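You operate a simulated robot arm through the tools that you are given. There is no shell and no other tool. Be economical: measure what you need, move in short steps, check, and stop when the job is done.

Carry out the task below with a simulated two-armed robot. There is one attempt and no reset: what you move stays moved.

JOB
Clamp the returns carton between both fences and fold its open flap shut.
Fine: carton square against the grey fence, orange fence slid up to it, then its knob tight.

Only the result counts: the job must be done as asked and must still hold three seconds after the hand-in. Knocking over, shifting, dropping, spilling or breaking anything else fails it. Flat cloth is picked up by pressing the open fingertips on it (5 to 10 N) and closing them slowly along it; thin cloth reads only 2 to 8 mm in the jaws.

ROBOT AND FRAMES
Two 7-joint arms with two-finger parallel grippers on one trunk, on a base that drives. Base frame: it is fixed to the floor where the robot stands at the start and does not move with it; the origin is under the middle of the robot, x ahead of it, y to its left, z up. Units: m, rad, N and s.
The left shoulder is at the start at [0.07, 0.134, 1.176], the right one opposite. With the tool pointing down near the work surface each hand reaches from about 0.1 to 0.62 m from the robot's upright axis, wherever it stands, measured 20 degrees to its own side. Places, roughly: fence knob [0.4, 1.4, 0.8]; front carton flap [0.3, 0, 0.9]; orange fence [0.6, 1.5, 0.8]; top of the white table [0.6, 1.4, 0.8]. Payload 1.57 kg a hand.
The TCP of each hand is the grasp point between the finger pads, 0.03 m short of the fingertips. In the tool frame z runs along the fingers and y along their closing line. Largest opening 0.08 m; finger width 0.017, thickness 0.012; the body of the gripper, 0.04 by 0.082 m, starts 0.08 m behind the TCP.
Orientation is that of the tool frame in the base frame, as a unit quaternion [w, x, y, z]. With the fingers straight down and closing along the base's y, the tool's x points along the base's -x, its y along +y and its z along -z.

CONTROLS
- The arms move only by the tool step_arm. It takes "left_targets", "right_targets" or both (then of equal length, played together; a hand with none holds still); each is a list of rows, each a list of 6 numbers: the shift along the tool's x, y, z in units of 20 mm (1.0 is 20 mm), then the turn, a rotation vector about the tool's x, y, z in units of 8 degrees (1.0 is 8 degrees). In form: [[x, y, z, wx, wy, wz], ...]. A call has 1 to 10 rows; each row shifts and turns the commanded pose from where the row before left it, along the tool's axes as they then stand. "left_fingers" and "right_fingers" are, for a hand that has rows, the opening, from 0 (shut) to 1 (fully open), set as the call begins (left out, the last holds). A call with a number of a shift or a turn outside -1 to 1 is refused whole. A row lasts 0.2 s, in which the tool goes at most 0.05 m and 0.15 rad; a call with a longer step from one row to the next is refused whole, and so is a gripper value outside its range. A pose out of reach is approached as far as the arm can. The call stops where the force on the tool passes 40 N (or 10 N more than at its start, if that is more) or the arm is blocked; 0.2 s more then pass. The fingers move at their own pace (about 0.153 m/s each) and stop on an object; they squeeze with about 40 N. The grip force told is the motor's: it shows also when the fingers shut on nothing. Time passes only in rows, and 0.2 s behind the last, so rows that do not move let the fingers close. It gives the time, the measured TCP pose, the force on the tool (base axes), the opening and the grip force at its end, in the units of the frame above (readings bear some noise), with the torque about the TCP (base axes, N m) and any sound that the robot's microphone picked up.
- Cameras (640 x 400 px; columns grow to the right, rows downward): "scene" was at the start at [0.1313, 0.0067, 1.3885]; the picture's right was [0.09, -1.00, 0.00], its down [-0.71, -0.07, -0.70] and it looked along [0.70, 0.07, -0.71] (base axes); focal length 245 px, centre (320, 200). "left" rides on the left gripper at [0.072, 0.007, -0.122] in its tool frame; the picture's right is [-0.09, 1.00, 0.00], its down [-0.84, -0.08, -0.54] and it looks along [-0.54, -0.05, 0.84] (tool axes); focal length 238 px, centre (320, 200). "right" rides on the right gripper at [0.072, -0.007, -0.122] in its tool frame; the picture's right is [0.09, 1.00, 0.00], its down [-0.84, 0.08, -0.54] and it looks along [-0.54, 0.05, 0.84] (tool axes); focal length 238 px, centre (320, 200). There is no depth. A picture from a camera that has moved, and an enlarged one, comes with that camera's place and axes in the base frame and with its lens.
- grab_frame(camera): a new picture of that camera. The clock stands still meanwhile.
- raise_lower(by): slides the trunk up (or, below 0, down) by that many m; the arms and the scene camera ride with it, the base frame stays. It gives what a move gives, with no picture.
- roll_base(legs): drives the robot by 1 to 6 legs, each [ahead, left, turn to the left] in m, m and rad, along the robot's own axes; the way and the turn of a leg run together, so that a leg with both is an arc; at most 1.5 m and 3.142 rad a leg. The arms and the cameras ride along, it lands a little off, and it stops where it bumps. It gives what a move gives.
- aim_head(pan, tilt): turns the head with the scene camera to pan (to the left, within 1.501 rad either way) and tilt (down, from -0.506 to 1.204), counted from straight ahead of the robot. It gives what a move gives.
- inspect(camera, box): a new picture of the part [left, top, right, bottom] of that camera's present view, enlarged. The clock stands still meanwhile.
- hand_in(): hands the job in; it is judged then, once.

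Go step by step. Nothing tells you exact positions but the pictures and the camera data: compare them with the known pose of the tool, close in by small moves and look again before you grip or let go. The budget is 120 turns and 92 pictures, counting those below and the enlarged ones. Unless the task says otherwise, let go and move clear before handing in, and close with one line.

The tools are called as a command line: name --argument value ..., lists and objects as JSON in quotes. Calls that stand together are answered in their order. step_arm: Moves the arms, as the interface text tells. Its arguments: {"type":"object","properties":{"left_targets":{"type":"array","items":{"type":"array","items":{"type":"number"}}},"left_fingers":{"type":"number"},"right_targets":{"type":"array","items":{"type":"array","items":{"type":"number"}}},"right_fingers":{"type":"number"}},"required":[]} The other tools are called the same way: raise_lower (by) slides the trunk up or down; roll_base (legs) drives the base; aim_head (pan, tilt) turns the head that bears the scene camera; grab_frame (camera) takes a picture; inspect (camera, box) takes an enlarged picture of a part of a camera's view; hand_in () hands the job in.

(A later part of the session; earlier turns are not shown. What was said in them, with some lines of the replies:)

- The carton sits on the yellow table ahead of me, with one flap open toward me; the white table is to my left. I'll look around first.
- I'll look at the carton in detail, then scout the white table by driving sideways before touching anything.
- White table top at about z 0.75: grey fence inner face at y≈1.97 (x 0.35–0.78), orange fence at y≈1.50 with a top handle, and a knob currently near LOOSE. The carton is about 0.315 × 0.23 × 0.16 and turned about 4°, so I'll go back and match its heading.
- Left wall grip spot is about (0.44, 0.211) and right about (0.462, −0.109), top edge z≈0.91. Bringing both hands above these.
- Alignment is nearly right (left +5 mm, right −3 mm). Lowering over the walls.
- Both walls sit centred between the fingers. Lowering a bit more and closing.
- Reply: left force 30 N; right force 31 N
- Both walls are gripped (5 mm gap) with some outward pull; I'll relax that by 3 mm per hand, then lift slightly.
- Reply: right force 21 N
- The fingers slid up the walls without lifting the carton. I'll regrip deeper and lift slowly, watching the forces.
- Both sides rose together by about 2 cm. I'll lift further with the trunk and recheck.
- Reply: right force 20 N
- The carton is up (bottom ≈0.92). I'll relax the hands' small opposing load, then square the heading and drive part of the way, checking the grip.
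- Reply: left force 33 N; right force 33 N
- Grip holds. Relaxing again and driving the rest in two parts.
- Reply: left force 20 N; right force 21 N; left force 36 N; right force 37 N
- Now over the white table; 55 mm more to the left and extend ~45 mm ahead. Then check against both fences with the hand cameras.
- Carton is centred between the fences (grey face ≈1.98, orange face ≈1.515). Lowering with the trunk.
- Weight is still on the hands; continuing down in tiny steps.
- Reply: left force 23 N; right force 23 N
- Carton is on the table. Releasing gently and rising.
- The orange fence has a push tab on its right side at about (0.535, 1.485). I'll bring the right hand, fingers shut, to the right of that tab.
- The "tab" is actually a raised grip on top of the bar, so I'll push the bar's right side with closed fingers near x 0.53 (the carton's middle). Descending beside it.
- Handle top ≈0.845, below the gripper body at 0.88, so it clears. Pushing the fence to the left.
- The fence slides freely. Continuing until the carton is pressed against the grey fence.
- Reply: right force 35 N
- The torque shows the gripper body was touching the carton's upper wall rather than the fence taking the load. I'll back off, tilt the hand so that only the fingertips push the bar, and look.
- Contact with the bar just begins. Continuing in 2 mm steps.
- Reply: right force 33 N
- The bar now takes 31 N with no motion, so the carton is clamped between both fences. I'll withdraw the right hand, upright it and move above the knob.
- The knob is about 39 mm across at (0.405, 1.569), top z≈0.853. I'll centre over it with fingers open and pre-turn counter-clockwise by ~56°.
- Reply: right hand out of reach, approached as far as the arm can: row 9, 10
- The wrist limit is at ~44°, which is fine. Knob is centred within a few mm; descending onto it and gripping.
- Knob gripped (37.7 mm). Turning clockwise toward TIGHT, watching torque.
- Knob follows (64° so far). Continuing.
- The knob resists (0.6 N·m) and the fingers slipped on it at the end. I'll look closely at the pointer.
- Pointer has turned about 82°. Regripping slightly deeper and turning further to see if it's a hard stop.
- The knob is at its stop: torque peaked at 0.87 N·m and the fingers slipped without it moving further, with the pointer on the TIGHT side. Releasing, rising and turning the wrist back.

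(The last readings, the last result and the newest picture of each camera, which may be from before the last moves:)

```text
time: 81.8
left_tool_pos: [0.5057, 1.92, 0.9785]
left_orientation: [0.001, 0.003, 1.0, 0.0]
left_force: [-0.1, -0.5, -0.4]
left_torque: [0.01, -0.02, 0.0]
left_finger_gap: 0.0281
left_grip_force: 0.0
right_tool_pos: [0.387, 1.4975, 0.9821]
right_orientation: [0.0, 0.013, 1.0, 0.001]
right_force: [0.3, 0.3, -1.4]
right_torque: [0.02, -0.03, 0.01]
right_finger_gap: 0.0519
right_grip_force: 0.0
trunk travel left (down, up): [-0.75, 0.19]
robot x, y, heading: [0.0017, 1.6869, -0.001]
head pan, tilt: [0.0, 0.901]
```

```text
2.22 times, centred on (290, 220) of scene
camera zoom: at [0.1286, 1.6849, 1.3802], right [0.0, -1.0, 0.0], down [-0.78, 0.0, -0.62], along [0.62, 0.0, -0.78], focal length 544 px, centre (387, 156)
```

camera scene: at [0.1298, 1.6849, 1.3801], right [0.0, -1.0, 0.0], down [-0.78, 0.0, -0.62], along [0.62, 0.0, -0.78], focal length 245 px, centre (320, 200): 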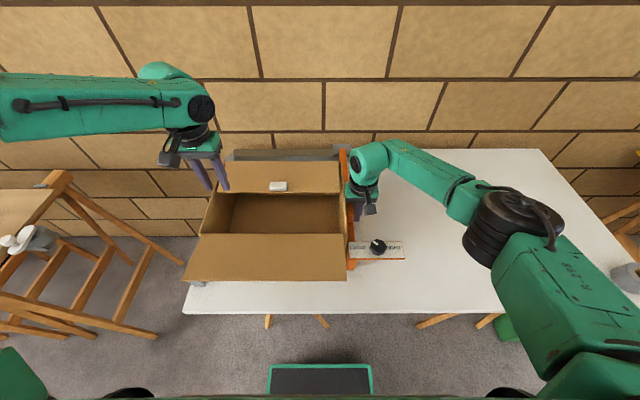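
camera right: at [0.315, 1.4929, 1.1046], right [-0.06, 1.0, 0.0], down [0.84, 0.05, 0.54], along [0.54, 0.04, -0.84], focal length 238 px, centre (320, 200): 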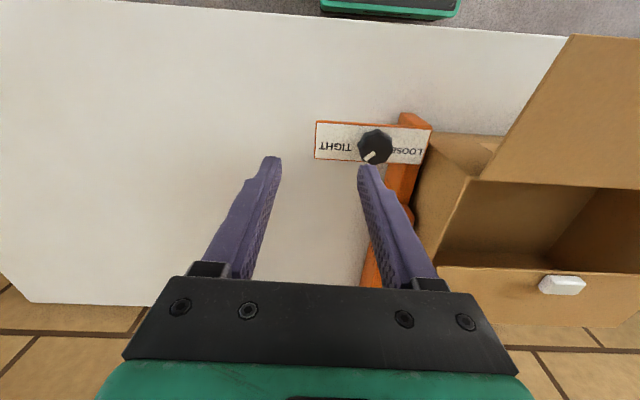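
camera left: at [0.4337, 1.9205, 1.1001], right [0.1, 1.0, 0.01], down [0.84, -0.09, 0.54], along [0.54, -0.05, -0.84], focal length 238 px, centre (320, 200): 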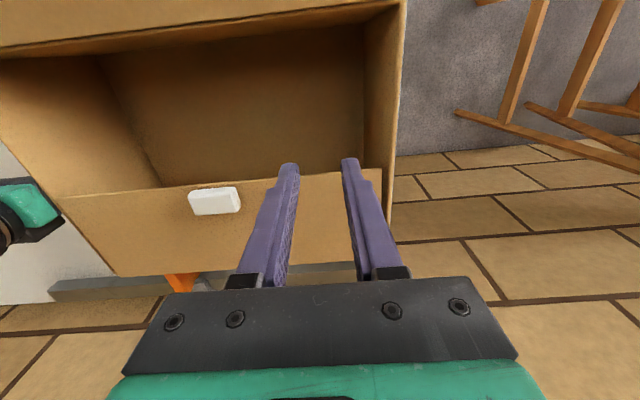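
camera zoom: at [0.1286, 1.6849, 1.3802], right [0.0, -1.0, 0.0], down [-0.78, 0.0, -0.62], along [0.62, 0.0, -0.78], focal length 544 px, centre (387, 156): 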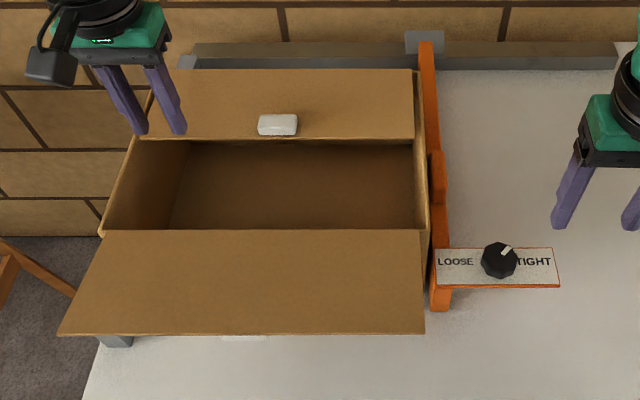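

The fence crept ~6 mm away from the carton while I turned the knob. I'll loosen it, push it back up through the knob itself, and retighten while keeping that push.

step_arm --right_targets '[[-0.3, 1, 0, 0, 0, 0], [-0.3, 1, 0, 0, 0, 0], [-0.3, 1, 0, 0, 0, 0], [0, 0.18, 0, 0, 0, 1], [0, 0, 0, 0, 0, 1], [0, 0, 0, 0, 0, 1], [0, 0, 0, 0, 0, 1], [0, 0, 0, 0, 0, 1], [0, 0, 0, 0, 0, 1]]'

step_arm --right_targets '[[0, 0, 1, 0, 0, 0], [0, 0, 1, 0, 0, 0], [0, 0, 1, 0, 0, 0], [0, 0, 1, 0, 0, 0]]'

grab_frame --camera "right"

```text
time: 83.8
left_tool_pos: [0.5059, 1.9211, 0.9784]
left_orientation: [0.001, 0.003, 1.0, -0.001]
left_force: [-0.5, -0.8, 1.0]
left_torque: [0.01, -0.01, 0.0]
left_finger_gap: 0.0278
left_grip_force: 0.0
right_tool_pos: [0.4066, 1.5628, 0.9815]
right_orientation: [0.0, 0.423, 0.906, 0.0]
right_force: [0.3, 0.1, -0.3]
right_torque: [0.0, 0.01, 0.0]
right_finger_gap: 0.052
right_grip_force: 0.1
trunk travel left (down, up): [-0.75, 0.19]
robot x, y, heading: [-0.0006, 1.6872, -0.003]
head pan, tilt: [0.0, 0.901]
```

```text
time: 84.8
left_tool_pos: [0.5049, 1.9214, 0.9769]
left_orientation: [0.001, 0.003, 1.0, -0.001]
left_force: [0.0, 0.0, 0.4]
left_torque: [-0.03, 0.0, -0.01]
left_finger_gap: 0.0281
left_grip_force: 0.1
right_tool_pos: [0.4073, 1.5601, 0.9003]
right_orientation: [0.001, 0.421, 0.907, 0.001]
right_force: [-0.2, -0.4, 1.1]
right_torque: [-0.03, 0.01, -0.03]
right_finger_gap: 0.052
right_grip_force: 0.0
trunk travel left (down, up): [-0.75, 0.19]
robot x, y, heading: [0.0021, 1.6875, -0.002]
head pan, tilt: [0.0, 0.901]
```

```text
33 pictures are left
camera right: at [0.3561, 1.6105, 1.0224], right [0.7, 0.71, 0.0], down [0.6, -0.59, 0.54], along [0.39, -0.38, -0.84], focal length 238 px, centre (320, 200)
```

right: 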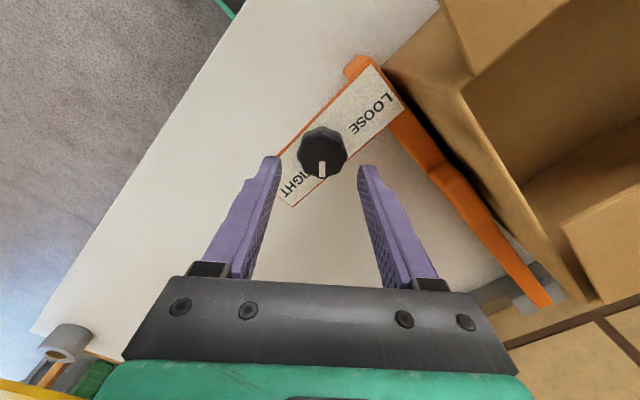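

step_arm --right_targets '[[0.15, 0.05, 0.95, 0, 0, 0], [0, 0, 0.95, 0, 0, 0], [0, 0, 0, 0, 0, 0]]'

step_arm --right_targets '[[0, 0, 0, 0, 0, 0], [0, 0, 0, 0, 0, 0], [0, 0, 0, 0, 0, 0]]' --right_fingers 0

step_arm --right_targets '[[0, 0, 0, 0, 0, -0.8], [0, 0, 0, 0, 0, -0.8], [0, 0, 0, 0, 0, -0.8], [0, 0, 0, 0, 0, -0.8], [0, 0, 0, 0, 0, -0.8]]'

step_arm --right_targets '[[0, 0, 0, 0, 0, -0.8], [0, 0, 0, 0, 0, -0.8], [0, 0, 0, 0, 0, -0.8], [0, 0, 0, 0, 0, -0.8], [0, 0, 0, 0, 0, -0.8]]'

grab_frame --camera "right"

```text
time: 85.6
left_tool_pos: [0.5057, 1.9216, 0.9776]
left_orientation: [0.001, 0.002, 1.0, -0.001]
left_force: [-0.4, -0.4, 0.0]
left_torque: [-0.03, 0.0, -0.02]
left_finger_gap: 0.0281
left_grip_force: 0.0
right_tool_pos: [0.4048, 1.5631, 0.8637]
right_orientation: [0.001, 0.422, 0.907, 0.001]
right_force: [0.3, 0.6, -0.1]
right_torque: [-0.01, 0.0, -0.01]
right_finger_gap: 0.052
right_grip_force: 0.0
trunk travel left (down, up): [-0.75, 0.19]
robot x, y, heading: [0.0003, 1.685, -0.002]
head pan, tilt: [0.0, 0.901]
```

```text
time: 86.4
left_tool_pos: [0.5054, 1.9202, 0.9776]
left_orientation: [0.001, 0.002, 1.0, 0.0]
left_force: [0.6, 0.4, 0.0]
left_torque: [0.02, -0.01, -0.02]
left_finger_gap: 0.0278
left_grip_force: 0.0
right_tool_pos: [0.407, 1.5625, 0.8633]
right_orientation: [0.0, 0.421, 0.907, 0.001]
right_force: [1.6, 1.2, -1.5]
right_torque: [0.22, 0.01, 0.0]
right_finger_gap: 0.0374
right_grip_force: 43.8
trunk travel left (down, up): [-0.75, 0.19]
robot x, y, heading: [0.0046, 1.6843, -0.004]
head pan, tilt: [0.0, 0.901]
```

```text
time: 87.6
left_tool_pos: [0.5059, 1.9205, 0.9772]
left_orientation: [0.002, 0.003, 1.0, -0.001]
left_force: [1.3, 0.0, 0.1]
left_torque: [-0.03, -0.01, -0.01]
left_finger_gap: 0.0279
left_grip_force: 0.1
right_tool_pos: [0.4065, 1.5628, 0.8618]
right_orientation: [0.0, 0.154, 0.988, 0.001]
right_force: [-0.8, -4.4, 0.5]
right_torque: [-0.1, 0.18, 0.0]
right_finger_gap: 0.0372
right_grip_force: 43.5
trunk travel left (down, up): [-0.75, 0.19]
robot x, y, heading: [-0.0004, 1.6851, -0.007]
head pan, tilt: [0.0, 0.901]
```

```text
time: 88.8
left_tool_pos: [0.5058, 1.9217, 0.9769]
left_orientation: [0.0, 0.002, 1.0, -0.002]
left_force: [0.8, 0.3, 0.4]
left_torque: [0.02, 0.01, -0.04]
left_finger_gap: 0.0279
left_grip_force: 0.1
right_tool_pos: [0.4067, 1.5642, 0.8624]
right_orientation: [0.0, -0.125, 0.992, 0.001]
right_force: [3.6, -2.0, 4.9]
right_torque: [-0.09, 0.91, -0.02]
right_finger_gap: 0.0375
right_grip_force: 43.2
trunk travel left (down, up): [-0.75, 0.19]
robot x, y, heading: [0.0037, 1.6875, -0.004]
head pan, tilt: [0.0, 0.901]
```

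```text
32 pictures are left
camera right: at [0.3384, 1.5399, 0.9853], right [-0.34, 0.94, 0.0], down [0.79, 0.28, 0.54], along [0.51, 0.18, -0.84], focal length 238 px, centre (320, 200)
```

right: 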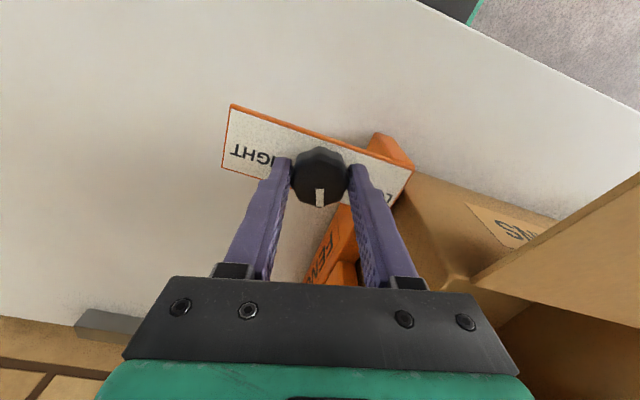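

Loosened by 64°. Now pushing +y through the knob in 2 mm steps.

step_arm --right_targets '[[-0.025, 0.1, 0, 0, 0, 0], [-0.025, 0.1, 0, 0, 0, 0], [0, 0, 0, 0, 0, 0]]'

step_arm --right_targets '[[-0.025, 0.1, 0, 0, 0, 0], [-0.025, 0.1, 0, 0, 0, 0], [0, 0, 0, 0, 0, 0]]'

```text
time: 89.6
left_tool_pos: [0.505, 1.9218, 0.9767]
left_orientation: [0.001, 0.003, 1.0, -0.001]
left_force: [0.6, -1.2, 1.1]
left_torque: [0.03, 0.0, 0.01]
left_finger_gap: 0.028
left_grip_force: 0.0
right_tool_pos: [0.4065, 1.5686, 0.863]
right_orientation: [0.002, -0.124, 0.992, 0.001]
right_force: [4.7, -2.2, 5.7]
right_torque: [0.05, -0.23, 0.0]
right_finger_gap: 0.0373
right_grip_force: 43.4
trunk travel left (down, up): [-0.75, 0.19]
robot x, y, heading: [0.0036, 1.6874, -0.001]
head pan, tilt: [0.0, 0.901]
```

```text
time: 90.4
left_tool_pos: [0.505, 1.9197, 0.9786]
left_orientation: [0.001, 0.003, 1.0, 0.001]
left_force: [-0.3, -0.5, 0.7]
left_torque: [0.01, -0.01, -0.02]
left_finger_gap: 0.0282
left_grip_force: 0.0
right_tool_pos: [0.4068, 1.5688, 0.8637]
right_orientation: [0.001, -0.122, 0.993, 0.001]
right_force: [7.8, -14.3, 15.3]
right_torque: [-0.63, -0.02, -0.04]
right_finger_gap: 0.0376
right_grip_force: 43.5
trunk travel left (down, up): [-0.75, 0.19]
robot x, y, heading: [0.0007, 1.6838, -0.003]
head pan, tilt: [0.0, 0.901]
```

Contact with the carton at −14 N. Adding 1 mm of preload and turning CW while holding it.

step_arm --right_targets '[[-0.01, 0.05, 0, 0, 0, 0], [0, 0, 0, 0, 0, 0.7], [0, 0, 0, 0, 0, 0.7], [0, 0, 0, 0, 0, 0.7]]'

step_arm --right_targets '[[0, 0, 0, 0, 0, 0.7], [0, 0, 0, 0, 0, 0.7], [0, 0, 0, 0, 0, 0.7]]'

```text
time: 91.4
left_tool_pos: [0.5049, 1.9176, 0.9783]
left_orientation: [0.001, 0.004, 1.0, 0.001]
left_force: [0.7, -0.1, 1.0]
left_torque: [-0.02, 0.0, 0.0]
left_finger_gap: 0.0281
left_grip_force: 0.1
right_tool_pos: [0.4074, 1.5684, 0.863]
right_orientation: [0.001, 0.025, 1.0, 0.002]
right_force: [8.0, -22.4, 17.4]
right_torque: [-0.75, -0.76, -0.02]
right_finger_gap: 0.0377
right_grip_force: 43.3
trunk travel left (down, up): [-0.75, 0.19]
robot x, y, heading: [0.0005, 1.6879, -0.003]
head pan, tilt: [0.0, 0.901]
```

```text
time: 92.2
left_tool_pos: [0.504, 1.9169, 0.9787]
left_orientation: [0.001, 0.002, 1.0, 0.002]
left_force: [0.2, 0.2, 0.2]
left_torque: [-0.02, -0.03, 0.02]
left_finger_gap: 0.0281
left_grip_force: 0.0
right_tool_pos: [0.406, 1.5688, 0.8631]
right_orientation: [0.0, 0.169, 0.986, 0.002]
right_force: [7.1, -22.1, 9.7]
right_torque: [-0.86, -0.86, -0.05]
right_finger_gap: 0.0375
right_grip_force: 43.7
trunk travel left (down, up): [-0.75, 0.19]
robot x, y, heading: [0.0056, 1.6871, -0.008]
head pan, tilt: [0.0, 0.901]
```

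step_arm --right_targets '[[0, 0, 0, 0, 0, 0.7], [0, 0, 0, 0, 0, 0.7], [0, 0, 0, 0, 0, 0.7], [0, 0, 0, 0, 0, 0.7]]'

step_arm --right_targets '[[0, 0, 0, 0, 0, 0.6], [0, 0, 0, 0, 0, 0.5], [0, 0, 0, 0, 0, 0.3]]'

inspect --camera "right" --box '[240, 40, 560, 280]'

```text
time: 93.2
left_tool_pos: [0.5069, 1.9172, 0.9778]
left_orientation: [0.001, 0.002, 1.0, 0.002]
left_force: [-0.6, 0.8, 0.0]
left_torque: [0.04, 0.01, 0.03]
left_finger_gap: 0.028
left_grip_force: 0.1
right_tool_pos: [0.4064, 1.5701, 0.8628]
right_orientation: [0.001, 0.357, 0.934, 0.002]
right_force: [8.0, -20.8, 7.2]
right_torque: [-0.86, -0.4, -0.07]
right_finger_gap: 0.037
right_grip_force: 43.3
trunk travel left (down, up): [-0.75, 0.19]
robot x, y, heading: [0.0061, 1.6878, -0.001]
head pan, tilt: [0.0, 0.901]
```

```text
time: 94.0
left_tool_pos: [0.505, 1.9167, 0.9777]
left_orientation: [0.001, 0.003, 1.0, 0.0]
left_force: [-0.1, -0.7, -0.2]
left_torque: [-0.01, 0.0, 0.0]
left_finger_gap: 0.028
left_grip_force: 0.0
right_tool_pos: [0.4065, 1.5711, 0.863]
right_orientation: [0.0, 0.446, 0.895, 0.001]
right_force: [5.3, -18.2, 3.6]
right_torque: [-0.8, -0.39, 0.16]
right_finger_gap: 0.0373
right_grip_force: 44.0
trunk travel left (down, up): [-0.75, 0.19]
robot x, y, heading: [0.0028, 1.6835, -0.01]
head pan, tilt: [0.0, 0.901]
```

```text
1.67 times, centred on (400, 160) of right
camera zoom: at [0.358, 1.6238, 0.9855], right [0.74, 0.67, 0.0], down [0.57, -0.62, 0.54], along [0.36, -0.4, -0.84], focal length 397 px, centre (187, 267)
```

zoom: 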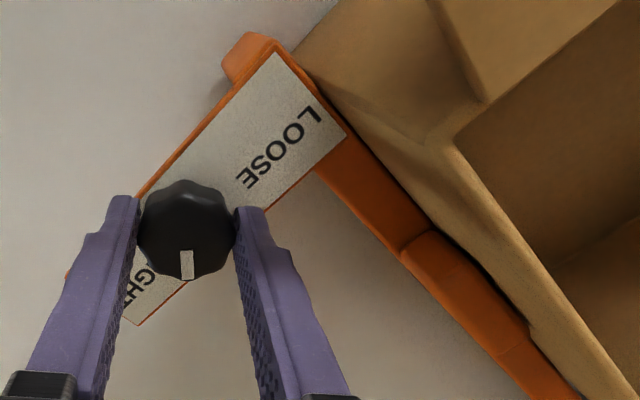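

Fence now flush with the carton. A bit more turn to reach the stop torque.

step_arm --right_targets '[[0, 0, 0, 0, 0, 0.4], [0, 0, 0, 0, 0, 0.3], [0, 0, 0, 0, 0, 0]]'

step_arm --right_targets '[[0, 0, 0, 0, 0, 0.3], [0, 0, 0, 0, 0, 0.2], [0, 0, 0, 0, 0, 0]]'

```text
time: 94.8
left_tool_pos: [0.5054, 1.9195, 0.9773]
left_orientation: [0.001, 0.002, 1.0, 0.001]
left_force: [-0.5, -0.6, 0.0]
left_torque: [0.0, -0.01, 0.01]
left_finger_gap: 0.0282
left_grip_force: 0.0
right_tool_pos: [0.4054, 1.5708, 0.8637]
right_orientation: [-0.001, 0.489, 0.872, 0.002]
right_force: [1.7, -10.6, 0.8]
right_torque: [-0.3, -0.2, 0.69]
right_finger_gap: 0.0374
right_grip_force: 43.2
trunk travel left (down, up): [-0.75, 0.19]
robot x, y, heading: [0.0058, 1.6874, 0.001]
head pan, tilt: [0.0, 0.901]
```

```text
time: 95.6
left_tool_pos: [0.5058, 1.9212, 0.9773]
left_orientation: [0.0, 0.002, 1.0, 0.0]
left_force: [0.8, -0.8, 0.2]
left_torque: [0.02, 0.01, 0.0]
left_finger_gap: 0.0282
left_grip_force: 0.1
right_tool_pos: [0.405, 1.5741, 0.8627]
right_orientation: [-0.001, 0.519, 0.855, 0.002]
right_force: [-1.1, -4.5, -1.3]
right_torque: [0.58, 0.34, 0.52]
right_finger_gap: 0.0377
right_grip_force: 43.5
trunk travel left (down, up): [-0.75, 0.19]
robot x, y, heading: [0.0038, 1.689, -0.002]
head pan, tilt: [0.0, 0.901]
```

At the stop again. Releasing and rising straight up, then checking.

step_arm --right_targets '[[0, 0, 0, 0, 0, 0], [0, 0, 0, 0, 0, 0], [0, 0, -1, 0, 0, 0], [0, 0, -1, 0, 0, 0], [0, 0, -1, 0, 0, -1], [0, 0, -1, 0, 0, -1], [0, 0, -1, 0, 0, -1], [0, 0, -1, 0, 0, -1], [0, 0, 0, 0, 0, -1], [0, 0, 0, 0, 0, -1]]' --right_fingers 0.65

step_arm --right_targets '[[0, -0.8, -0.5, 0, 0, -1], [0, -0.8, -0.5, 0, 0, -1], [0, -0.8, -0.5, 0, 0, 0], [0, -0.8, 0, 0, 0, 0]]' --right_fingers 0

inspect --camera "scene" --box '[160, 130, 420, 310]'

grab_frame --camera "right"

```text
time: 97.8
left_tool_pos: [0.5047, 1.9216, 0.9775]
left_orientation: [0.002, 0.002, 1.0, 0.0]
left_force: [-0.2, 0.2, 0.0]
left_torque: [0.04, -0.02, 0.03]
left_finger_gap: 0.0276
left_grip_force: 0.1
right_tool_pos: [0.4055, 1.5733, 0.9837]
right_orientation: [0.001, 0.125, 0.992, 0.001]
right_force: [-0.9, 0.0, 0.2]
right_torque: [0.01, 0.02, -0.04]
right_finger_gap: 0.0516
right_grip_force: 0.1
trunk travel left (down, up): [-0.75, 0.19]
robot x, y, heading: [0.0004, 1.6844, -0.003]
head pan, tilt: [0.0, 0.901]
```

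```text
time: 98.8
left_tool_pos: [0.5047, 1.9206, 0.9783]
left_orientation: [0.001, 0.002, 1.0, 0.0]
left_force: [-0.2, -0.5, 0.5]
left_torque: [0.0, 0.05, 0.0]
left_finger_gap: 0.028
left_grip_force: 0.0
right_tool_pos: [0.4014, 1.5103, 1.0147]
right_orientation: [0.0, -0.013, 1.0, 0.001]
right_force: [0.4, 0.9, 0.3]
right_torque: [0.0, 0.0, -0.01]
right_finger_gap: 0.0
right_grip_force: 21.3
trunk travel left (down, up): [-0.75, 0.19]
robot x, y, heading: [0.0006, 1.6869, -0.005]
head pan, tilt: [0.0, 0.901]
```

```text
2.22 times, centred on (290, 220) of scene
camera zoom: at [0.1289, 1.6847, 1.3802], right [0.0, -1.0, 0.0], down [-0.78, 0.0, -0.62], along [0.62, 0.0, -0.78], focal length 544 px, centre (387, 156)
```

zoom: 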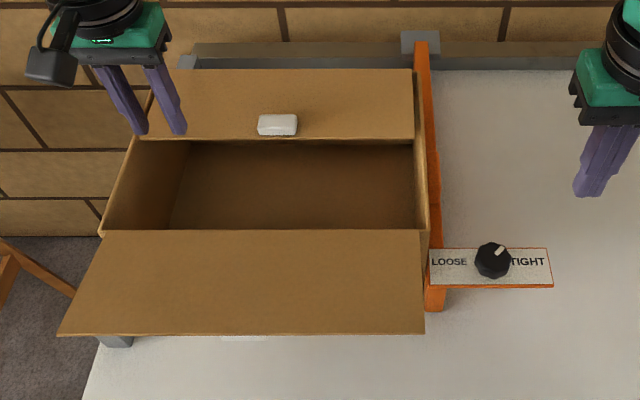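

```text
29 pictures are left
camera right: at [0.3299, 1.501, 1.1361], right [-0.12, 0.99, 0.0], down [0.83, 0.1, 0.54], along [0.54, 0.07, -0.84], focal length 238 px, centre (320, 200)
```

right: 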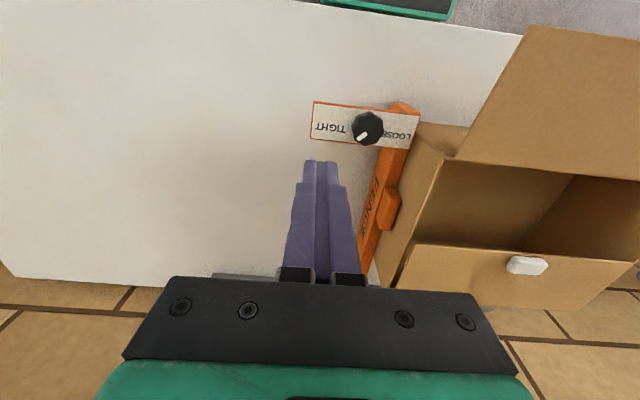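

The fence is flush and the knob tight. Next is the flap: it's horizontal at z≈0.91 from hinge x≈0.41 to free edge x≈0.305. I'll raise the left hand, back the base off 0.2 m after a look to the side, and then go under the flap with forward-pointing fingers.

step_arm --left_targets '[[0, 0, -1, 0, 0, 0], [0, 0, -1, 0, 0, 0], [0, 0, -1, 0, 0, 0], [0, 0, -1, 0, 0, 0], [0, 0, -1, 0, 0, 0]]' --right_targets '[[0, -1, -1, 0, 0, 0], [0, -1, -1, 0, 0, 0], [0, -1, -1, 0, 0, 0], [0, -1, 0, 0, 0, 0], [0, -1, 0, 0, 0, 0]]' --left_fingers 0

grab_frame --camera "left"

roll_base --legs '[[-0.2, 0, 0]]'

grab_frame --camera "scene"

```text
time: 100.0
left_tool_pos: [0.504, 1.9183, 1.0779]
left_orientation: [0.001, 0.003, 1.0, -0.001]
left_force: [-0.5, 0.3, 0.9]
left_torque: [0.0, 0.01, -0.01]
left_finger_gap: 0.0
left_grip_force: 21.4
right_tool_pos: [0.4035, 1.4076, 1.0732]
right_orientation: [0.001, -0.012, 1.0, 0.001]
right_force: [-0.2, 0.5, -0.8]
right_torque: [0.04, 0.01, -0.01]
right_finger_gap: 0.0
right_grip_force: 21.0
trunk travel left (down, up): [-0.75, 0.19]
robot x, y, heading: [0.0055, 1.6868, -0.003]
head pan, tilt: [0.0, 0.901]
```

```text
28 pictures are left
camera left: at [0.4327, 1.9279, 1.1993], right [0.1, 1.0, 0.0], down [0.84, -0.08, 0.54], along [0.54, -0.05, -0.84], focal length 238 px, centre (320, 200)
```

left: 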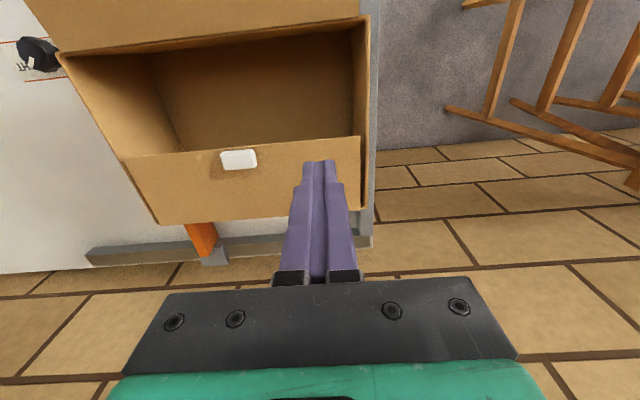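

```text
time: 101.6
left_tool_pos: [0.3056, 1.9203, 1.076]
left_orientation: [0.0, 0.005, 1.0, -0.001]
left_force: [0.6, 0.6, -0.1]
left_torque: [-0.01, 0.0, -0.01]
left_finger_gap: 0.0
left_grip_force: 21.5
right_tool_pos: [0.2012, 1.409, 1.0724]
right_orientation: [0.0, -0.011, 1.0, 0.001]
right_force: [0.1, -0.2, 0.0]
right_torque: [-0.03, 0.03, 0.0]
right_finger_gap: 0.0001
right_grip_force: 21.1
trunk travel left (down, up): [-0.75, 0.19]
robot x, y, heading: [-0.2026, 1.6883, -0.003]
head pan, tilt: [0.0, 0.901]
```

```text
27 pictures are left
camera scene: at [-0.0717, 1.6863, 1.3799], right [-0.01, -1.0, 0.0], down [-0.78, 0.01, -0.62], along [0.62, 0.0, -0.78], focal length 245 px, centre (320, 200)
```

scene: 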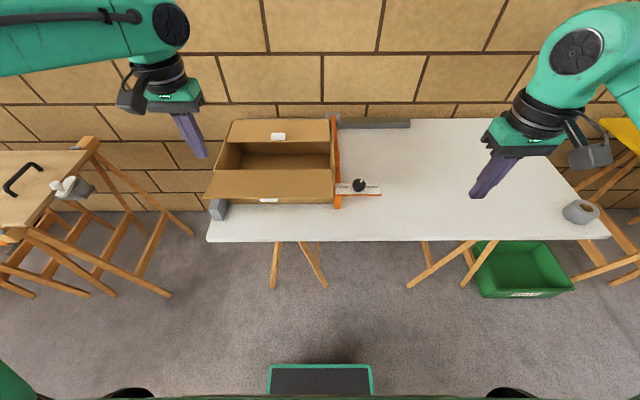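

Clear. Moving the left hand back and pitching its fingers forward.

step_arm --left_targets '[[1, -0.7, 0, 0, 0, 0], [1, -0.7, 0, 0, 0, 0], [1, -0.7, 0, 0, 0, 0], [1, -0.7, 0, 0, 0, 0], [0, 0, 0, 0, -1, 0], [0, 0, 0, 0, -1, 0], [0, 0, 0, 0, -1, 0], [0, 0, 0, 0, -1, 0], [0, 0, 0, 0, -1, 0], [0, 0, 0, 0, -1, 0]]'

step_arm --left_targets '[[0, 0, 0, 0, -1, 0], [0, 0, 0, 0, -1, 0], [0, 0, 0, 0, -1, 0], [0, 0, 0, 0, -1, 0], [0, 0, 0, 0, -1, 0]]'

grab_frame --camera "scene"

```text
time: 103.8
left_tool_pos: [0.2684, 1.852, 1.0977]
left_orientation: [0.352, 0.001, 0.936, -0.001]
left_force: [-0.3, 0.8, 0.3]
left_torque: [-0.01, 0.02, 0.03]
left_finger_gap: 0.0002
left_grip_force: 21.1
left hand out of reach, approached as far as the arm can: row 8, 9, 10
right_tool_pos: [0.1984, 1.4094, 1.0731]
right_orientation: [0.0, -0.011, 1.0, 0.0]
right_force: [-0.7, -0.4, 0.4]
right_torque: [0.01, 0.0, -0.02]
right_finger_gap: 0.0
right_grip_force: 21.0
trunk travel left (down, up): [-0.75, 0.19]
robot x, y, heading: [-0.1978, 1.6889, -0.007]
head pan, tilt: [0.0, 0.901]
```

```text
time: 105.0
left_tool_pos: [0.2745, 1.8297, 1.1069]
left_orientation: [0.381, 0.02, 0.924, -0.004]
left_force: [-0.2, -0.1, 0.0]
left_torque: [0.04, -0.01, 0.03]
left_finger_gap: 0.0
left_grip_force: 21.9
left hand out of reach, approached as far as the arm can: row 1, 2, 3, 4, 5
right_tool_pos: [0.1997, 1.4088, 1.0727]
right_orientation: [0.001, -0.011, 1.0, 0.001]
right_force: [0.3, 0.1, -0.2]
right_torque: [0.01, 0.0, 0.04]
right_finger_gap: 0.0001
right_grip_force: 20.8
trunk travel left (down, up): [-0.75, 0.19]
robot x, y, heading: [-0.2008, 1.6897, -0.009]
head pan, tilt: [0.0, 0.901]
```

```text
26 pictures are left
camera scene: at [-0.0742, 1.6859, 1.3801], right [-0.01, -1.0, 0.0], down [-0.78, 0.01, -0.62], along [0.62, 0.0, -0.78], focal length 245 px, centre (320, 200)
```

scene: 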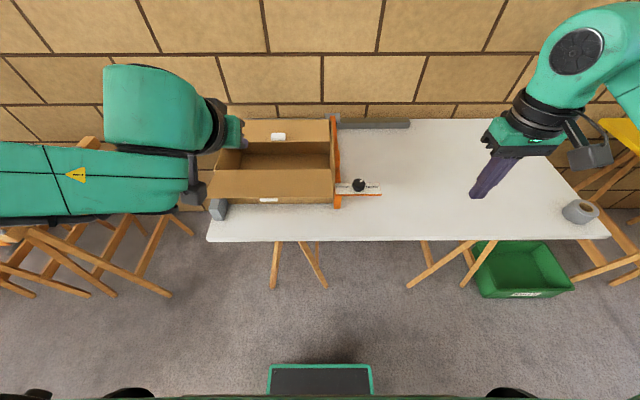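

The wrist is limited at this height. Lowering the trunk will put the shoulder near flap height, making forward-pointing easy; the floor behind was seen to be free, so I back off more first.

roll_base --legs '[[-0.18, 0, 0]]'

raise_lower --by -0.28

step_arm --left_targets '[[0, 0, 0, 0, 0, 0], [0, 0, 0, 0, 0, 0]]'

grab_frame --camera "scene"

```text
time: 106.5
left_tool_pos: [0.0952, 1.8309, 1.1087]
left_orientation: [0.378, 0.02, 0.925, -0.003]
left_force: [0.3, 0.6, -0.5]
left_torque: [-0.01, 0.02, 0.01]
left_finger_gap: 0.0
left_grip_force: 21.7
right_tool_pos: [0.0219, 1.4109, 1.0719]
right_orientation: [-0.001, -0.01, 1.0, 0.002]
right_force: [0.5, 0.3, 0.1]
right_torque: [0.01, -0.01, -0.01]
right_finger_gap: 0.0001
right_grip_force: 21.6
trunk travel left (down, up): [-0.75, 0.19]
robot x, y, heading: [-0.3803, 1.6889, -0.005]
head pan, tilt: [0.0, 0.901]
```

```text
time: 109.3
left_tool_pos: [0.0931, 1.8317, 0.8283]
left_orientation: [0.38, 0.02, 0.925, -0.003]
left_force: [0.4, -0.1, -0.8]
left_torque: [0.01, 0.0, 0.01]
left_finger_gap: 0.0
left_grip_force: 21.1
right_tool_pos: [0.0193, 1.4118, 0.7928]
right_orientation: [0.001, -0.011, 1.0, 0.002]
right_force: [-0.6, -0.2, -0.5]
right_torque: [-0.03, 0.01, 0.0]
right_finger_gap: 0.0
right_grip_force: 21.2
trunk travel left (down, up): [-0.47, 0.47]
robot x, y, heading: [-0.379, 1.6861, -0.007]
head pan, tilt: [0.0, 0.901]
```

```text
time: 109.9
left_tool_pos: [0.0936, 1.8314, 0.8292]
left_orientation: [0.379, 0.021, 0.925, -0.004]
left_force: [-0.3, -0.1, -0.2]
left_torque: [0.01, -0.01, 0.01]
left_finger_gap: 0.0
left_grip_force: 20.8
right_tool_pos: [0.0206, 1.4109, 0.7932]
right_orientation: [0.001, -0.011, 1.0, 0.0]
right_force: [-0.5, -0.1, 0.1]
right_torque: [0.02, 0.0, 0.01]
right_finger_gap: 0.0001
right_grip_force: 21.4
trunk travel left (down, up): [-0.47, 0.47]
robot x, y, heading: [-0.3782, 1.6901, -0.007]
head pan, tilt: [0.0, 0.901]
```

```text
25 pictures are left
camera scene: at [-0.253, 1.6877, 1.1001], right [-0.01, -1.0, 0.0], down [-0.78, 0.01, -0.62], along [0.62, 0.0, -0.78], focal length 245 px, centre (320, 200)
```

scene: 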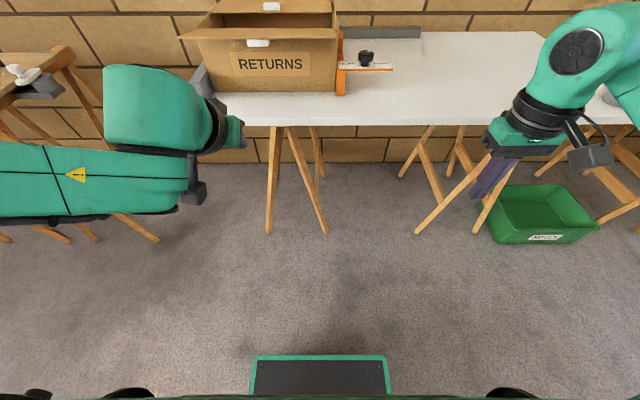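

step_arm --left_targets '[[-0.4, 0, 0.8, 0, 0, 0], [-0.4, 0, 0.8, 0, 0, 0], [-0.4, 0, 0.8, 0, 0, 0], [-0.4, 0, 0.8, 0, 0, 0], [-0.4, 0, 0.5, 0, 0, 0]]'

grab_frame --camera "scene"

```text
time: 111.1
left_tool_pos: [0.1739, 1.8276, 0.8038]
left_orientation: [0.379, 0.019, 0.925, -0.002]
left_force: [-0.5, 0.0, -0.3]
left_torque: [-0.02, -0.01, 0.0]
left_finger_gap: 0.0002
left_grip_force: 21.4
right_tool_pos: [0.0199, 1.4116, 0.7934]
right_orientation: [0.0, -0.011, 1.0, 0.001]
right_force: [1.0, -0.2, 0.3]
right_torque: [0.0, -0.04, -0.01]
right_finger_gap: 0.0
right_grip_force: 21.3
trunk travel left (down, up): [-0.47, 0.47]
robot x, y, heading: [-0.3796, 1.69, -0.01]
head pan, tilt: [0.0, 0.901]
```

```text
24 pictures are left
camera scene: at [-0.2528, 1.6876, 1.1001], right [-0.01, -1.0, 0.0], down [-0.78, 0.01, -0.62], along [0.62, 0.0, -0.78], focal length 245 px, centre (320, 200)
```

scene: 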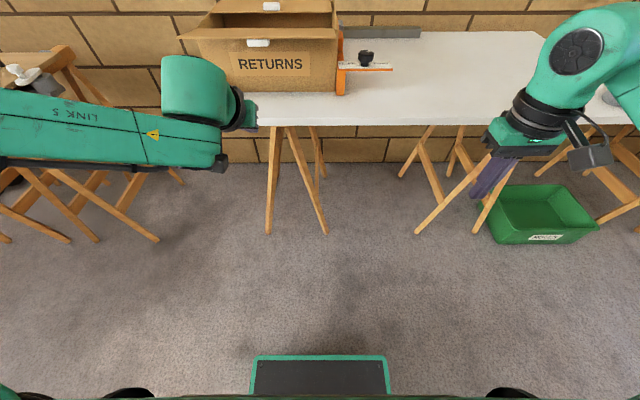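

Commands are rebased on the measured pose. Pitching the fingers further forward now that the shoulder is lower.

step_arm --left_targets '[[-0.7, 0, -0.7, 0, 0, 0], [-0.7, 0, -0.7, 0, 0, 0], [-0.7, 0, -0.7, 0, -0.6, 0], [-0.3, 0, -0.2, 0, -1, 0], [0, 0, 0, 0, -1, 0], [0, 0, 0, 0, -1, 0], [0, 0, 0, 0, -1, 0]]'

grab_frame --camera "left"

```text
time: 112.7
left_tool_pos: [0.1749, 1.8301, 0.8697]
left_orientation: [0.652, 0.017, 0.758, -0.01]
left_force: [-0.7, -0.1, -0.1]
left_torque: [-0.01, 0.01, -0.02]
left_finger_gap: 0.0
left_grip_force: 21.3
right_tool_pos: [0.0215, 1.4108, 0.7931]
right_orientation: [0.0, -0.011, 1.0, 0.002]
right_force: [-0.1, 0.6, -1.0]
right_torque: [-0.02, -0.01, -0.03]
right_finger_gap: 0.0
right_grip_force: 21.0
trunk travel left (down, up): [-0.47, 0.47]
robot x, y, heading: [-0.3762, 1.6935, -0.007]
head pan, tilt: [0.0, 0.901]
```

```text
23 pictures are left
camera left: at [0.0441, 1.8421, 0.8165], right [0.05, 0.99, 0.1], down [-0.42, -0.07, 0.91], along [0.91, -0.09, 0.41], focal length 238 px, centre (320, 200)
```

left: 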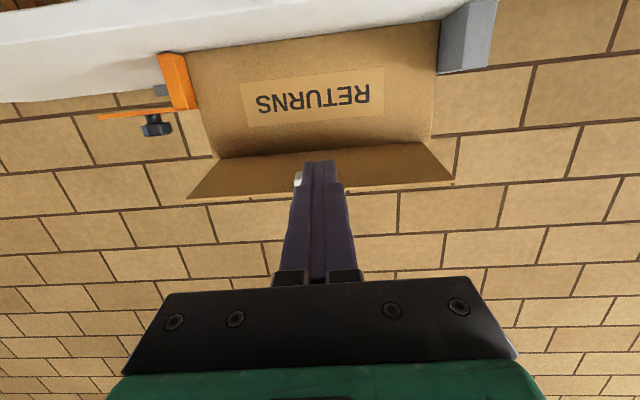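

Great view: the carton is snug between both fences and the finger is just below the flap's level. Sliding forward under the flap.

step_arm --left_targets '[[-0.15, 0, 1, 0, 0, 0], [-0.15, 0, 1, 0, 0, 0], [-0.15, 0, 1, 0, 0, 0], [-0.15, 0, 1, 0, 0, 0], [-0.15, 0, 1, 0, 0, 0], [-0.15, 0, 1, 0, 0, 0], [-0.15, 0, 0.8, 0, 0, 0]]'

grab_frame --camera "scene"

grab_frame --camera "left"

```text
time: 114.3
left_tool_pos: [0.3127, 1.8226, 0.8702]
left_orientation: [0.652, 0.018, 0.758, -0.01]
left_force: [-0.3, -0.6, 0.6]
left_torque: [-0.01, -0.01, 0.03]
left_finger_gap: 0.0001
left_grip_force: 21.3
right_tool_pos: [0.0198, 1.411, 0.7925]
right_orientation: [0.0, -0.011, 1.0, 0.001]
right_force: [0.0, -0.7, 0.0]
right_torque: [0.02, -0.02, -0.01]
right_finger_gap: 0.0
right_grip_force: 21.4
trunk travel left (down, up): [-0.47, 0.47]
robot x, y, heading: [-0.3791, 1.6907, -0.002]
head pan, tilt: [0.0, 0.901]
```

```text
22 pictures are left
camera scene: at [-0.2527, 1.6876, 1.1001], right [-0.01, -1.0, 0.0], down [-0.78, 0.01, -0.62], along [0.62, 0.0, -0.78], focal length 245 px, centre (320, 200)
```

scene: 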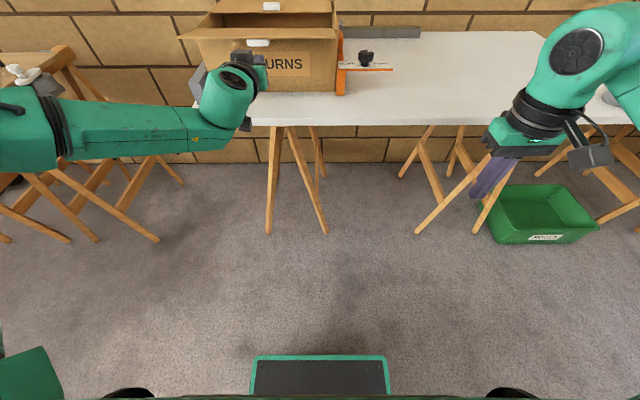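

```text
21 pictures are left
camera left: at [0.1825, 1.8351, 0.8161], right [0.05, 0.99, 0.1], down [-0.41, -0.07, 0.91], along [0.91, -0.09, 0.41], focal length 238 px, centre (320, 200)
```

left: 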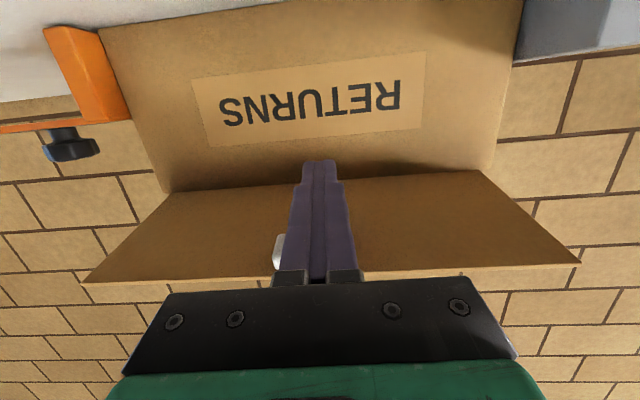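

The finger is under the flap. Lifting.

step_arm --left_targets '[[-0.99, 0, -0.15, 0, 0, 0], [-0.99, 0, -0.15, 0, 0, 0], [-0.99, 0, -0.15, 0, 0, 0], [-0.99, 0, -0.15, 0, 0, 0], [-0.99, 0, -0.15, 0, 0, 0]]'

grab_frame --camera "scene"

```text
time: 115.5
left_tool_pos: [0.3114, 1.8215, 0.9731]
left_orientation: [0.653, 0.018, 0.757, -0.01]
left_force: [-0.7, -0.7, 0.8]
left_torque: [0.01, 0.01, 0.0]
left_finger_gap: 0.0
left_grip_force: 21.4
right_tool_pos: [0.0189, 1.41, 0.7928]
right_orientation: [0.001, -0.01, 1.0, 0.0]
right_force: [0.3, -0.2, -0.3]
right_torque: [0.02, 0.0, 0.0]
right_finger_gap: 0.0
right_grip_force: 21.9
trunk travel left (down, up): [-0.47, 0.47]
robot x, y, heading: [-0.3797, 1.6908, -0.008]
head pan, tilt: [0.0, 0.901]
```

```text
20 pictures are left
camera scene: at [-0.2537, 1.6874, 1.1002], right [-0.01, -1.0, 0.0], down [-0.78, 0.01, -0.62], along [0.62, 0.0, -0.78], focal length 245 px, centre (320, 200)
```

scene: 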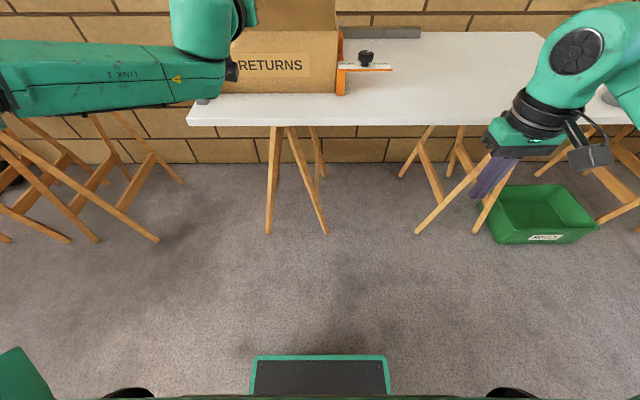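

Flap is rising. Tilting the head to see, and moving up and forward.

step_arm --left_targets '[[-0.65, 0, 0.4, 0, 0, 0], [-0.65, 0, 0.4, 0, 0, 0], [-0.65, 0, 0.5, 0, 0, 0], [-0.5, 0, 0.6, 0, 0, 0]]'

aim_head --pan 0.1 --tilt 0.45

grab_frame --camera "scene"

```text
time: 116.5
left_tool_pos: [0.3452, 1.8268, 1.0122]
left_orientation: [0.652, 0.019, 0.758, -0.01]
left_force: [0.3, 0.4, -0.2]
left_torque: [-0.02, -0.01, 0.02]
left_finger_gap: 0.0
left_grip_force: 21.4
left hand out of reach, approached as far as the arm can: row 3, 4
right_tool_pos: [0.0204, 1.4103, 0.7919]
right_orientation: [0.001, -0.011, 1.0, 0.001]
right_force: [0.0, 1.3, 0.6]
right_torque: [-0.03, 0.03, 0.04]
right_finger_gap: 0.0
right_grip_force: 20.8
trunk travel left (down, up): [-0.47, 0.47]
robot x, y, heading: [-0.3813, 1.6898, -0.008]
head pan, tilt: [0.0, 0.901]
```

```text
time: 117.4
left_tool_pos: [0.3449, 1.8282, 1.0106]
left_orientation: [0.653, 0.018, 0.757, -0.01]
left_force: [0.1, -0.3, -0.5]
left_torque: [-0.03, -0.04, 0.0]
left_finger_gap: 0.0001
left_grip_force: 21.0
right_tool_pos: [0.0208, 1.4109, 0.7924]
right_orientation: [0.0, -0.01, 1.0, 0.001]
right_force: [0.0, -0.1, -0.2]
right_torque: [-0.01, 0.02, -0.02]
right_finger_gap: 0.0
right_grip_force: 21.1
trunk travel left (down, up): [-0.47, 0.47]
robot x, y, heading: [-0.3777, 1.6905, -0.008]
head pan, tilt: [0.099, 0.45]
```

```text
19 pictures are left
camera scene: at [-0.237, 1.6967, 1.1384], right [0.09, -1.0, 0.0], down [-0.43, -0.04, -0.9], along [0.9, 0.08, -0.44], focal length 245 px, centre (320, 200)
```

scene: 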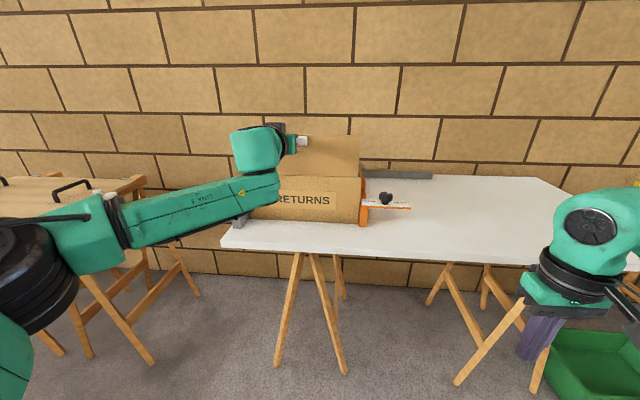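

The flap is up near vertical. Driving forward 0.1 m pushes it past vertical.

roll_base --legs '[[0.06, 0, 0]]'

roll_base --legs '[[0.05, 0, 0]]'

grab_frame --camera "scene"

grab_frame --camera "left"

```text
time: 118.4
left_tool_pos: [0.4058, 1.8272, 1.0101]
left_orientation: [0.652, 0.019, 0.758, -0.011]
left_force: [-0.1, -0.3, -0.5]
left_torque: [0.0, 0.01, -0.01]
left_finger_gap: 0.0
left_grip_force: 21.4
right_tool_pos: [0.0807, 1.4116, 0.7923]
right_orientation: [0.0, -0.01, 1.0, 0.001]
right_force: [0.1, -1.1, -0.1]
right_torque: [-0.02, 0.02, -0.03]
right_finger_gap: 0.0001
right_grip_force: 21.0
trunk travel left (down, up): [-0.47, 0.47]
robot x, y, heading: [-0.3194, 1.6908, -0.003]
head pan, tilt: [0.099, 0.45]
```

```text
time: 119.3
left_tool_pos: [0.4556, 1.827, 1.0122]
left_orientation: [0.652, 0.017, 0.758, -0.009]
left_force: [-0.4, 0.1, -0.9]
left_torque: [0.0, -0.02, 0.0]
left_finger_gap: 0.0
left_grip_force: 21.2
right_tool_pos: [0.132, 1.4099, 0.7918]
right_orientation: [0.0, -0.011, 1.0, 0.001]
right_force: [0.3, 0.1, -0.7]
right_torque: [-0.02, -0.02, -0.02]
right_finger_gap: 0.0
right_grip_force: 21.6
trunk travel left (down, up): [-0.47, 0.47]
robot x, y, heading: [-0.2699, 1.6875, -0.008]
head pan, tilt: [0.099, 0.45]
```

```text
18 pictures are left
camera scene: at [-0.1265, 1.696, 1.1383], right [0.09, -1.0, 0.0], down [-0.43, -0.04, -0.9], along [0.9, 0.08, -0.44], focal length 245 px, centre (320, 200)
```

scene: 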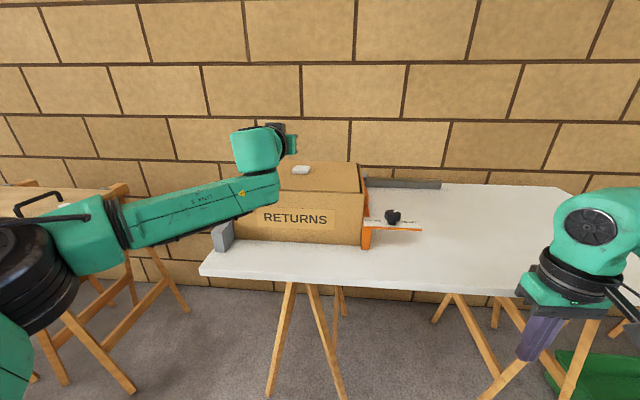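

```text
17 pictures are left
camera left: at [0.3244, 1.8407, 0.9569], right [0.05, 0.99, 0.1], down [-0.41, -0.07, 0.91], along [0.91, -0.09, 0.41], focal length 238 px, centre (320, 200)
```

left: 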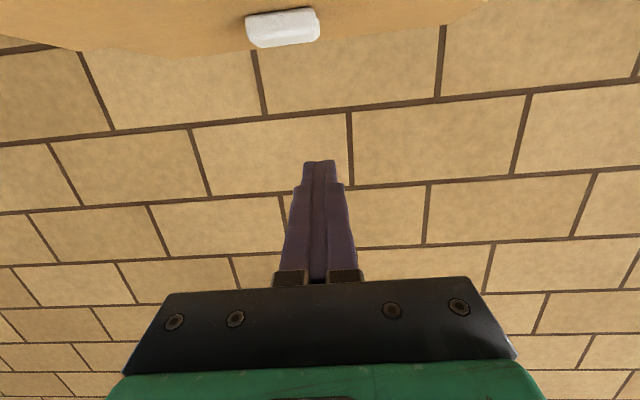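

The flap has gone over and looks closed. Checking closely.

inspect --camera "scene" --box '[220, 120, 440, 260]'

```text
2.86 times, centred on (330, 190) of scene
camera zoom: at [-0.1265, 1.696, 1.1383], right [0.09, -1.0, 0.0], down [-0.43, -0.04, -0.9], along [0.9, 0.08, -0.44], focal length 700 px, centre (291, 229)
```

zoom: 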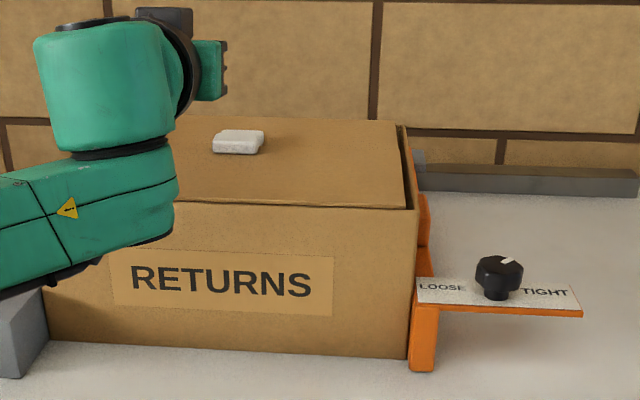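

It appears shut. I'll raise the trunk and look from above, then press it lightly.

raise_lower --by 0.28

roll_base --legs '[[-0.05, 0, 0]]'

step_arm --left_targets '[[0, 0, 0, 0, 1, 0], [0, 0, 0, 0, 1, 0], [0, 0, 0, 0, 1, 0], [0, 0, 0, 0, 1, 0], [0, 0, 0, 0, 1, 0], [0, 0, 0, 0, 1, 0], [0, 0, 0, 0, 1, 0], [0, 0, 0, 0, 1, 0], [0, 0, 0, 0, 1, 0], [0, 0, 0, 0, 1, 0]]'

aim_head --pan 0.1 --tilt 0.75

grab_frame --camera "scene"

grab_frame --camera "left"

```text
time: 122.2
left_tool_pos: [0.4548, 1.8279, 1.2907]
left_orientation: [0.652, 0.019, 0.758, -0.01]
left_force: [-0.6, -0.2, 0.0]
left_torque: [-0.01, -0.02, 0.01]
left_finger_gap: 0.0001
left_grip_force: 21.4
right_tool_pos: [0.1298, 1.4101, 1.0731]
right_orientation: [0.001, -0.012, 1.0, 0.0]
right_force: [-0.5, -0.3, 0.3]
right_torque: [0.01, 0.0, -0.02]
right_finger_gap: 0.0
right_grip_force: 21.4
trunk travel left (down, up): [-0.75, 0.19]
robot x, y, heading: [-0.2685, 1.6942, -0.012]
head pan, tilt: [0.099, 0.45]
```

```text
time: 123.1
left_tool_pos: [0.4117, 1.8273, 1.2875]
left_orientation: [0.65, 0.019, 0.76, -0.01]
left_force: [0.4, 0.4, 0.3]
left_torque: [0.03, -0.05, -0.02]
left_finger_gap: 0.0
left_grip_force: 21.3
right_tool_pos: [0.0852, 1.4105, 1.0703]
right_orientation: [-0.003, -0.011, 1.0, 0.0]
right_force: [0.2, 0.1, -0.6]
right_torque: [0.02, 0.03, 0.0]
right_finger_gap: 0.0
right_grip_force: 21.5
trunk travel left (down, up): [-0.75, 0.19]
robot x, y, heading: [-0.3173, 1.69, -0.008]
head pan, tilt: [0.099, 0.45]
```

```text
time: 125.3
left_tool_pos: [0.2985, 1.9387, 1.2899]
left_orientation: [0.292, 0.02, 0.956, -0.002]
left_force: [-0.4, 0.3, 0.3]
left_torque: [-0.02, -0.01, -0.02]
left_finger_gap: 0.0
left_grip_force: 21.2
left hand out of reach, approached as far as the arm can: row 1, 2, 3, 4, 5, 6, 7, 8, 9, 10
right_tool_pos: [0.0806, 1.4098, 1.0726]
right_orientation: [0.001, -0.01, 1.0, 0.0]
right_force: [-0.4, -0.1, 0.4]
right_torque: [-0.01, -0.01, 0.01]
right_finger_gap: 0.0
right_grip_force: 21.5
trunk travel left (down, up): [-0.75, 0.19]
robot x, y, heading: [-0.3214, 1.6877, -0.007]
head pan, tilt: [0.099, 0.45]
```

```text
time: 126.1
left_tool_pos: [0.2992, 1.9381, 1.289]
left_orientation: [0.292, 0.019, 0.956, -0.002]
left_force: [-0.8, 0.7, -0.7]
left_torque: [-0.01, 0.01, 0.01]
left_finger_gap: 0.0
left_grip_force: 21.6
right_tool_pos: [0.0804, 1.411, 1.0722]
right_orientation: [-0.001, -0.011, 1.0, 0.001]
right_force: [1.0, 0.1, 0.6]
right_torque: [0.0, 0.01, 0.04]
right_finger_gap: 0.0
right_grip_force: 21.0
trunk travel left (down, up): [-0.75, 0.19]
robot x, y, heading: [-0.316, 1.692, -0.011]
head pan, tilt: [0.099, 0.75]
```

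```text
15 pictures are left
camera scene: at [-0.1856, 1.6957, 1.392], right [0.09, -1.0, 0.0], down [-0.68, -0.06, -0.73], along [0.73, 0.07, -0.68], focal length 245 px, centre (320, 200)
```

scene: 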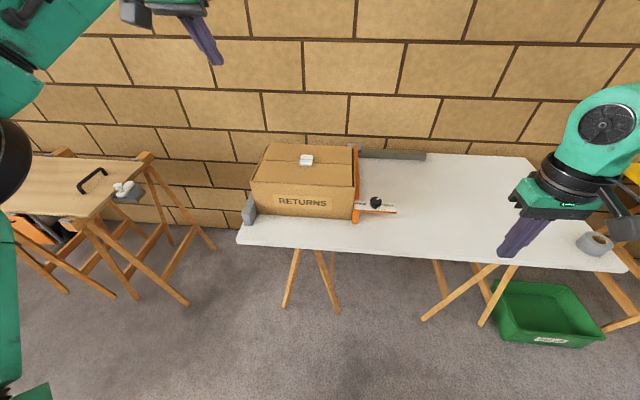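

```text
14 pictures are left
camera left: at [0.1722, 1.9508, 1.3488], right [0.11, 0.99, 0.06], down [0.39, -0.1, 0.92], along [0.92, -0.08, -0.4], focal length 238 px, centre (320, 200)
```

left: 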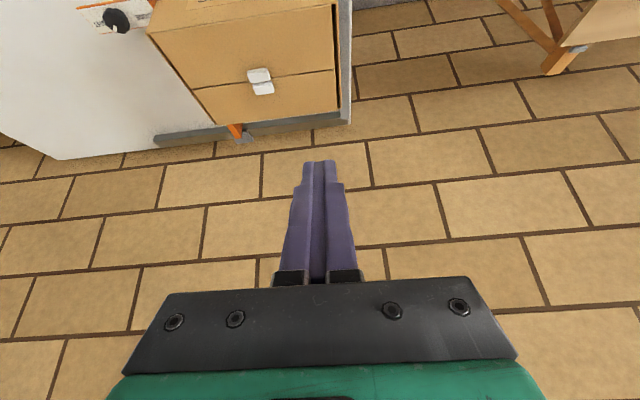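

inspect --camera "scene" --box '[235, 130, 405, 240]'

inspect --camera "left" --box '[130, 0, 370, 150]'

```text
3.64 times, centred on (320, 185) of scene
camera zoom: at [-0.1856, 1.6957, 1.392], right [0.09, -1.0, 0.0], down [-0.68, -0.06, -0.73], along [0.73, 0.07, -0.68], focal length 891 px, centre (320, 254)
```

zoom: 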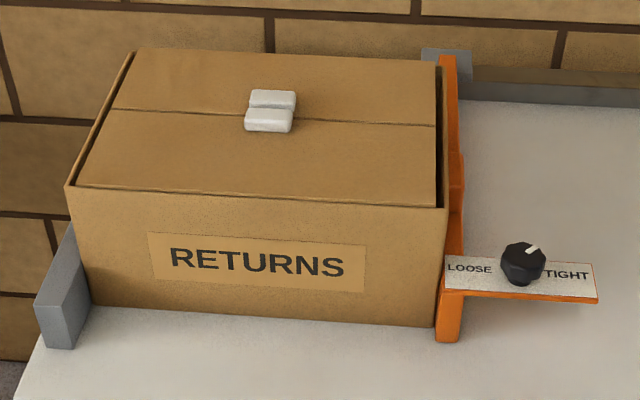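

```text
2.67 times, centred on (250, 75) of left
camera zoom: at [0.1722, 1.9508, 1.3488], right [0.11, 0.99, 0.06], down [0.39, -0.1, 0.92], along [0.92, -0.08, -0.4], focal length 636 px, centre (507, 533)
```

zoom: 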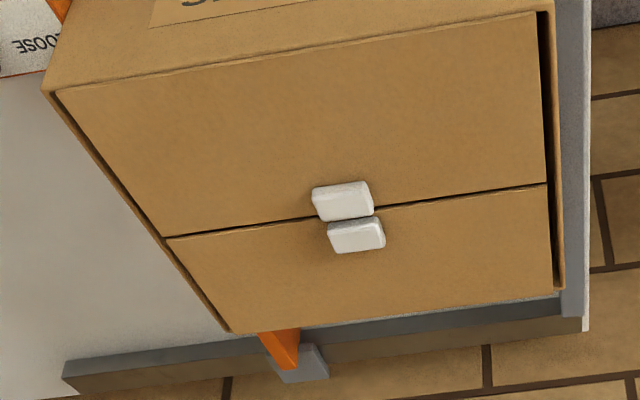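

The flap is flat with its two catches side by side. The carton sits flush against both fences, the knob is at its tight stop, and both hands are clear, so I'm handing in.

hand_in

```text
The job is handed in.
```

The job is handed in: the returns carton is on the white table, held between the grey and orange fences. The knob is turned to its tight stop and the open flap is folded shut.
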